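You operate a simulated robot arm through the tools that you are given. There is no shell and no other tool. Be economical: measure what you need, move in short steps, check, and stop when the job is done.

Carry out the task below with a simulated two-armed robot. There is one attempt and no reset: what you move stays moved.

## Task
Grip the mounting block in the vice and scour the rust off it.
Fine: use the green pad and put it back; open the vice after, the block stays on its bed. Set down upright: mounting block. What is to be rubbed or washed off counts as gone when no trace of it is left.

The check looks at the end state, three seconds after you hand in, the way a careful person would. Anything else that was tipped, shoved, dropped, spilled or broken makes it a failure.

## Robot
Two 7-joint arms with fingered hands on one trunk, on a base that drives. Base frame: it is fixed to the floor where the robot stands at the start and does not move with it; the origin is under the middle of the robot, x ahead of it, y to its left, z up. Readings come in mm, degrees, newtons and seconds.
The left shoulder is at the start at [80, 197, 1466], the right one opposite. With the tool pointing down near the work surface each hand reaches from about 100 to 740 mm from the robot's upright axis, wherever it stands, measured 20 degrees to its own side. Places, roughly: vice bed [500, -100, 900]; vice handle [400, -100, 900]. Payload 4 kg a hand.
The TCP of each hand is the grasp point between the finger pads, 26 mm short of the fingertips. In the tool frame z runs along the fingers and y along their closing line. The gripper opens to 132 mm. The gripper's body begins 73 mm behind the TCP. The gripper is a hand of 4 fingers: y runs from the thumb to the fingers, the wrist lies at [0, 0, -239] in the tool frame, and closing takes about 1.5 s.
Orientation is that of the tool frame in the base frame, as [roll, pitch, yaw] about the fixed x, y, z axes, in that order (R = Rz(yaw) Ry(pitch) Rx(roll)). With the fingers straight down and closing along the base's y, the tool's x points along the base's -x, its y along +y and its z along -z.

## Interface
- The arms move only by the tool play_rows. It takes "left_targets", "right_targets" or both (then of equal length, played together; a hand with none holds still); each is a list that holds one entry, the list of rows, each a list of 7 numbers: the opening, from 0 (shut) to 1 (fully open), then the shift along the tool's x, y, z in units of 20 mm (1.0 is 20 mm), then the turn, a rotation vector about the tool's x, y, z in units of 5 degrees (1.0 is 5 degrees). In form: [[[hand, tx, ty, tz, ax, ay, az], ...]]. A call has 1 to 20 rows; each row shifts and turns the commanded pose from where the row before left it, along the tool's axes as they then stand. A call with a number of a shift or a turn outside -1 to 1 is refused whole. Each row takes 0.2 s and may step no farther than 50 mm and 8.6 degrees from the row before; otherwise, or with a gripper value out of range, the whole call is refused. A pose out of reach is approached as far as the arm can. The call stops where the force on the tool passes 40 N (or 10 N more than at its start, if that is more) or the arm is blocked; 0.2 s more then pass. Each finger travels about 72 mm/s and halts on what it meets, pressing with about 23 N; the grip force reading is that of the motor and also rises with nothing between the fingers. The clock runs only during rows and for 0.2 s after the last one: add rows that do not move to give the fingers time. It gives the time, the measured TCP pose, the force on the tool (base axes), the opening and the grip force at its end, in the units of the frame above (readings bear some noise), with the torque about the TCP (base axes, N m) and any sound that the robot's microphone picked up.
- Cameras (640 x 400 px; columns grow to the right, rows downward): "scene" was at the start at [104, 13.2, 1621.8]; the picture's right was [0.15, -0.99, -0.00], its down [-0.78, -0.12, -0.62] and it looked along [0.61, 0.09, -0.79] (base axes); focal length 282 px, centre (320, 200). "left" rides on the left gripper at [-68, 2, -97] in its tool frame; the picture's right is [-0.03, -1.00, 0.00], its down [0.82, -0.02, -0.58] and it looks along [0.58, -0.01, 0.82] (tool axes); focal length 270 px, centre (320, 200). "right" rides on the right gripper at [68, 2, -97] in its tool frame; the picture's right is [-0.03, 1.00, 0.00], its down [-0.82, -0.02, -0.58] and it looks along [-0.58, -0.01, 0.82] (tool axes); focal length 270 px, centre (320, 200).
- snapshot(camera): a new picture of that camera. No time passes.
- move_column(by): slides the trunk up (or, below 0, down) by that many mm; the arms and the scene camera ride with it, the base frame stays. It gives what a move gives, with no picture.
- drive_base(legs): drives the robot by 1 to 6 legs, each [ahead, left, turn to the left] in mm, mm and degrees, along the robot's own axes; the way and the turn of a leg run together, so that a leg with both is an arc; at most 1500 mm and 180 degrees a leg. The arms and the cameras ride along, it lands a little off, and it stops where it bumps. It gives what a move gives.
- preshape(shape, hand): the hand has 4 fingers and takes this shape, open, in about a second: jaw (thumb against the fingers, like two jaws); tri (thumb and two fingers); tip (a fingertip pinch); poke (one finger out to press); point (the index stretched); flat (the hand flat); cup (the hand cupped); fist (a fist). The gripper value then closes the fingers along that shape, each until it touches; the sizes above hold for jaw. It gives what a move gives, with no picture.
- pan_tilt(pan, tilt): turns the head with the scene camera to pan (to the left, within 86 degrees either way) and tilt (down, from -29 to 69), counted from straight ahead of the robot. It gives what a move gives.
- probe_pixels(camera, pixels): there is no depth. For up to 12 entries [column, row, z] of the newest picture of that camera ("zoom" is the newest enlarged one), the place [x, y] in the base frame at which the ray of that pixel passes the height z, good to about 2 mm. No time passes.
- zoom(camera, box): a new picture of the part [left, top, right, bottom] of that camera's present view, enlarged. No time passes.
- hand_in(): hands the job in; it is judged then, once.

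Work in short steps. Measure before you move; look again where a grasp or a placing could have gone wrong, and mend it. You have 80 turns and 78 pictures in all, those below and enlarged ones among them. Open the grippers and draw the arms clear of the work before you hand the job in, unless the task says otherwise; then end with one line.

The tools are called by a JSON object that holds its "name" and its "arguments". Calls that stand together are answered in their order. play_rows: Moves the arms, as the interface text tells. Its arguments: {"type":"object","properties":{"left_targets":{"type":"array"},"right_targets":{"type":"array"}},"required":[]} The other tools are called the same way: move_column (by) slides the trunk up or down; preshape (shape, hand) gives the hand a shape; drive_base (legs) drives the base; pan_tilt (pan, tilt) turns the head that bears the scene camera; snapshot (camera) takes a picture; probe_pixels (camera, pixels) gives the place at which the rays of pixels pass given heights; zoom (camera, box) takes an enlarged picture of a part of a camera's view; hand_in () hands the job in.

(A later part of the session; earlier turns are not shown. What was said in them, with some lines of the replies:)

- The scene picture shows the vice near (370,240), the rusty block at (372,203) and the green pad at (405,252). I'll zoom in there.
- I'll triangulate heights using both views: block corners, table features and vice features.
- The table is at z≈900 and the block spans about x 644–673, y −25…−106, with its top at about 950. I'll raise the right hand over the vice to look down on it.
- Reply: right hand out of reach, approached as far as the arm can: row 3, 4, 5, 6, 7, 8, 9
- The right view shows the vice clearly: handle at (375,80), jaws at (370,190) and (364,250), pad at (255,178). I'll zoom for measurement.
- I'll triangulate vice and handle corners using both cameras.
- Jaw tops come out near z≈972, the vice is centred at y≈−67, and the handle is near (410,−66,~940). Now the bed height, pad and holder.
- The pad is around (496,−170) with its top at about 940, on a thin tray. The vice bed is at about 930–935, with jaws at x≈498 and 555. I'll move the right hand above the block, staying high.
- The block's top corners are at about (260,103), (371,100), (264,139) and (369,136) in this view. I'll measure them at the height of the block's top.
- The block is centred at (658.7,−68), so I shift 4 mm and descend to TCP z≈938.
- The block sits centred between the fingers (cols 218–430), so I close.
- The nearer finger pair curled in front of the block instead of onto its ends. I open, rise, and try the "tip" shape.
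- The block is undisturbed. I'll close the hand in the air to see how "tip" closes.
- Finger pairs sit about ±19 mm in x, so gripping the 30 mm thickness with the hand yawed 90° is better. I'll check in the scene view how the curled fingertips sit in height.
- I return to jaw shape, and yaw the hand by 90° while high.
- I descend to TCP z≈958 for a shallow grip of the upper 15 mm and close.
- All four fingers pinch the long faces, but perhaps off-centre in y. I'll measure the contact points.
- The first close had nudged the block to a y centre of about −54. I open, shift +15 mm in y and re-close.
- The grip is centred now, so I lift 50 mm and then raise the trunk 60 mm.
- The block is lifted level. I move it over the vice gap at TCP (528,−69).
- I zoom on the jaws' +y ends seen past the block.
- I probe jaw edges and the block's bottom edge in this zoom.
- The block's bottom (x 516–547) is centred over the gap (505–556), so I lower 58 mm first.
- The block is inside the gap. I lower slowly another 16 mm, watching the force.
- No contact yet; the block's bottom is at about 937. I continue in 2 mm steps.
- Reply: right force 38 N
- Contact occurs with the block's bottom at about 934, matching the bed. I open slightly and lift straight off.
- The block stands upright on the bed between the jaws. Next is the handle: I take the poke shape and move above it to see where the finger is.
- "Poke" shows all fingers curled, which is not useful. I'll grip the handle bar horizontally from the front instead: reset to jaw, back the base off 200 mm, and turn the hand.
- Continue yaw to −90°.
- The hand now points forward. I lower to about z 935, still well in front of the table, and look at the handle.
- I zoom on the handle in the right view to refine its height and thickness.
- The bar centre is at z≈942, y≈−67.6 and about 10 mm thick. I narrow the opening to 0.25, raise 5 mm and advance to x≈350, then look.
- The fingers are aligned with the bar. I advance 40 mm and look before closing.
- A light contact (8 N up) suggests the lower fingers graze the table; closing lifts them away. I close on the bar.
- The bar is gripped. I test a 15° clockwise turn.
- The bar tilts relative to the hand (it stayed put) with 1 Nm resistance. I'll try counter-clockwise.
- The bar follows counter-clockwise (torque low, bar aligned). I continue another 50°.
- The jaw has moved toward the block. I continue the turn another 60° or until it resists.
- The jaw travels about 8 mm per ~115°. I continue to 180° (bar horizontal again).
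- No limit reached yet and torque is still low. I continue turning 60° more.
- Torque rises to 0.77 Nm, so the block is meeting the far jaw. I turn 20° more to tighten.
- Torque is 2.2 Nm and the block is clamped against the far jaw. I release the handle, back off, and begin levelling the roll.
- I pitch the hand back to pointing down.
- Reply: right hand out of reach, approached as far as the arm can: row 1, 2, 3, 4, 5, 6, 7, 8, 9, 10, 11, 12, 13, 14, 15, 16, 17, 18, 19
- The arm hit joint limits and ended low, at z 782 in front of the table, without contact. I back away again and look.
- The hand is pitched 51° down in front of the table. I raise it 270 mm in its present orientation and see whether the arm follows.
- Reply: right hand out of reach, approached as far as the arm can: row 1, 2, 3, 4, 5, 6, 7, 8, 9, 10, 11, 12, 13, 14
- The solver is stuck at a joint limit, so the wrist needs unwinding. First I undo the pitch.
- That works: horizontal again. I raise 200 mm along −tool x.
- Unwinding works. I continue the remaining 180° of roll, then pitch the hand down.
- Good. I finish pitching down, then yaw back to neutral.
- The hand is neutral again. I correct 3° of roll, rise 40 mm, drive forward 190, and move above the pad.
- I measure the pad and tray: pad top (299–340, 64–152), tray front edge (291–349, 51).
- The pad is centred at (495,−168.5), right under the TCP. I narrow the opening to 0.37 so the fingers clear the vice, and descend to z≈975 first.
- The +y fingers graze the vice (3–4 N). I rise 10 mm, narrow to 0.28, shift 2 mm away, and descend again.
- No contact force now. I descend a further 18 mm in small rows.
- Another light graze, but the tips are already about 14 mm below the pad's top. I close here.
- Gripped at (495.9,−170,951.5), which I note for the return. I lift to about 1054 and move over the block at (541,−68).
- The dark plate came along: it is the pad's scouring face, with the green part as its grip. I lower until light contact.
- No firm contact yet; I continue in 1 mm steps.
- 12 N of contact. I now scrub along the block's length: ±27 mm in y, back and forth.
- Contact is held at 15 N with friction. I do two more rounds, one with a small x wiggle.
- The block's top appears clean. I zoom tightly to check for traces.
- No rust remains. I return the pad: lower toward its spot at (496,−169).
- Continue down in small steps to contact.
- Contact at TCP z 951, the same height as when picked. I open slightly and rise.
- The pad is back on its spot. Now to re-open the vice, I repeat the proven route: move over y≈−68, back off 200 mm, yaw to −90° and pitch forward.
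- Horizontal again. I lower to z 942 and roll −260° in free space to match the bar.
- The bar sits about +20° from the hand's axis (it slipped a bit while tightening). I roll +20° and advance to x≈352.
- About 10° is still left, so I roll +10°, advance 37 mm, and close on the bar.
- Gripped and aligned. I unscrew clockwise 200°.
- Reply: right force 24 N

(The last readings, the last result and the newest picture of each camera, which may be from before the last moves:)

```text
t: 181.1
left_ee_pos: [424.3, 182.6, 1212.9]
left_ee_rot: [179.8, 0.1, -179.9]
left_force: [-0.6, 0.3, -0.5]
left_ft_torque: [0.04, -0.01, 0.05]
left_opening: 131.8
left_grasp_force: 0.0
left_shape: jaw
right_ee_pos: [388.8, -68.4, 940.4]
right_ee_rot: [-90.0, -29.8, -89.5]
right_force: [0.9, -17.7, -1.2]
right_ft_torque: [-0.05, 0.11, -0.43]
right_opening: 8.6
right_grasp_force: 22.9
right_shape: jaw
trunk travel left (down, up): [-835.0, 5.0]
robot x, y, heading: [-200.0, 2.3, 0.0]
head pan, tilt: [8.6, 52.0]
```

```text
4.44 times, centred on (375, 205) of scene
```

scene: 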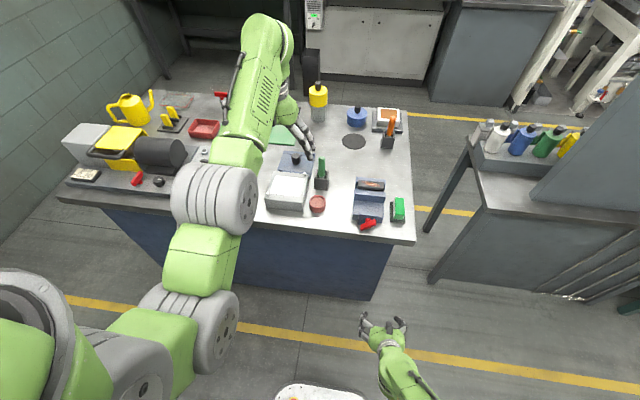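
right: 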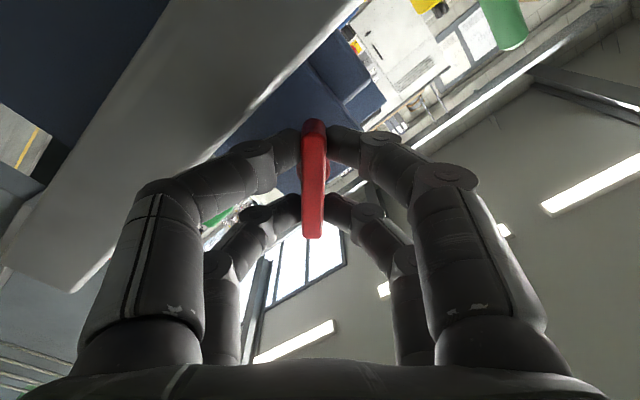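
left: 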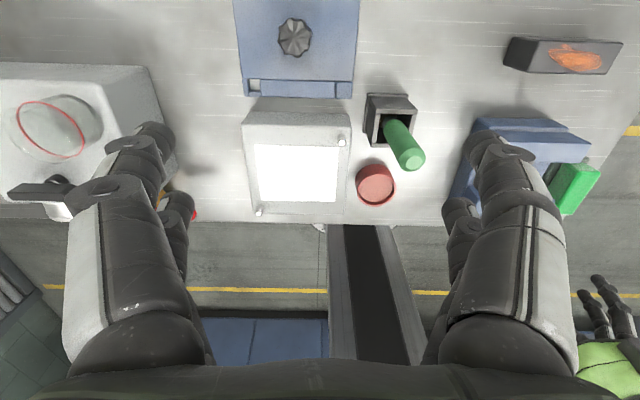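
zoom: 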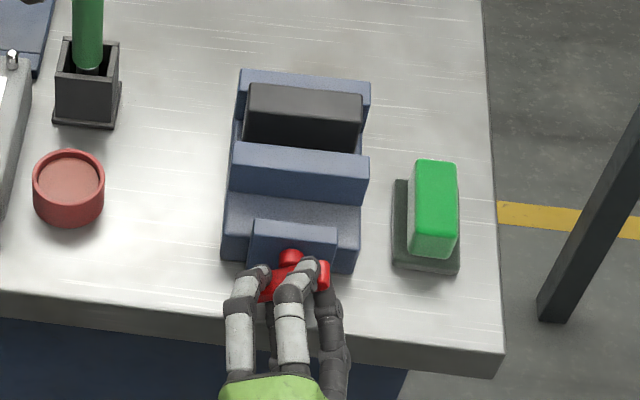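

The jaw has backed off and the block stays on its bed. I turn a last 25°, release and back away.

{"name": "play_rows", "arguments": {"right_targets": [[[0, 0, 0, 0, 0, 0, 1], [0, 0, 0, 0, 0, 0, 1], [0, 0, 0, 0, 0, 0, 1], [0, 0, 0, 0, 0, 0, 1], [0, 0, 0, 0, 0, 0, 1], [0, 0, 0, 0, 0, 0, 0], [0.22, 0, 0, 0, 0, 0, 0], [0.22, 0, 0, 0, 0, 0, 0], [0.22, 0, 0, 0, 0, 0, 0], [0.22, 0, 0, -0.5, 0, 0, 0], [0.22, 0, 0, -0.5, 0, 0, 0], [0.25, 0, 0, -1, 0, 0, 0], [0.25, 0, 0, -1, 0, 0, 0], [0.25, 0, 0, -1, 0, 0, 0], [0.5, 0, 0, -1, 0, 0, 0], [0.8, 0, 0, -1, 0, 0, 0], [1, 0, 0, -1, 0, 0, 0], [1, 0, 0, 0, 0, 0, 0], [1, 0, 0, 0, 0, 0, 0]]]}}

{"name": "zoom", "arguments": {"camera": "scene", "box": [330, 160, 420, 250]}}

{"name": "snapshot", "arguments": {"camera": "scene"}}

```text
t: 185.1
left_ee_pos: [423.7, 185.6, 1212.7]
left_ee_rot: [180.0, 0.0, -179.9]
left_force: [0.1, 0.4, -0.3]
left_ft_torque: [-0.02, -0.04, -0.01]
left_opening: 132.2
left_grasp_force: 0.1
left_shape: jaw
right_ee_pos: [247.6, -67.3, 943.6]
right_ee_rot: [-89.9, -5.0, -89.5]
right_force: [-0.8, 0.8, 0.0]
right_ft_torque: [0.01, 0.03, 0.01]
right_opening: 131.8
right_grasp_force: 0.1
right_shape: jaw
trunk travel left (down, up): [-835.0, 5.0]
robot x, y, heading: [-200.1, -0.1, 0.1]
head pan, tilt: [8.6, 52.0]
```

```text
4.44 times, centred on (375, 205) of scene
```

zoom: 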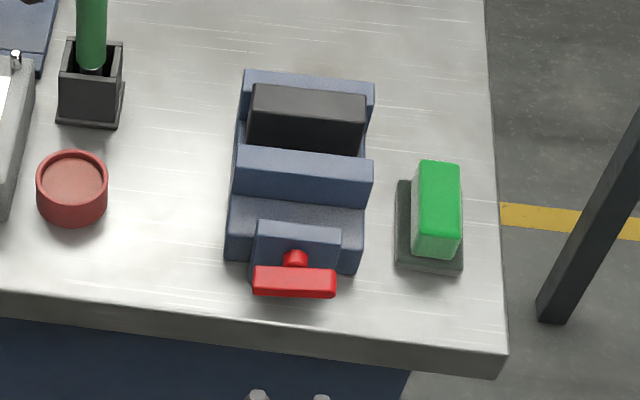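

```text
5 pictures are left
```

scene: 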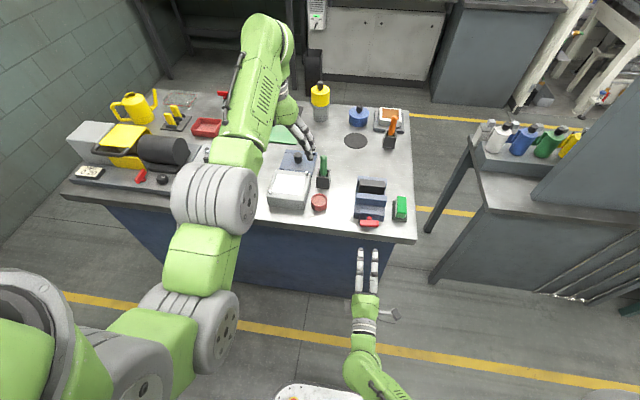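

The vice is open, the block stands clean and upright on its bed, the pad is back, and both arms are clear with open grippers. I'll hand in.

{"name": "hand_in", "arguments": {}}

```text
The job is handed in.
```

The mounting block was gripped in the vice and scoured, with no rust visible in the close-up afterwards. The green pad is back within about 2 mm of where it was, and the vice is open with the block upright on its bed.
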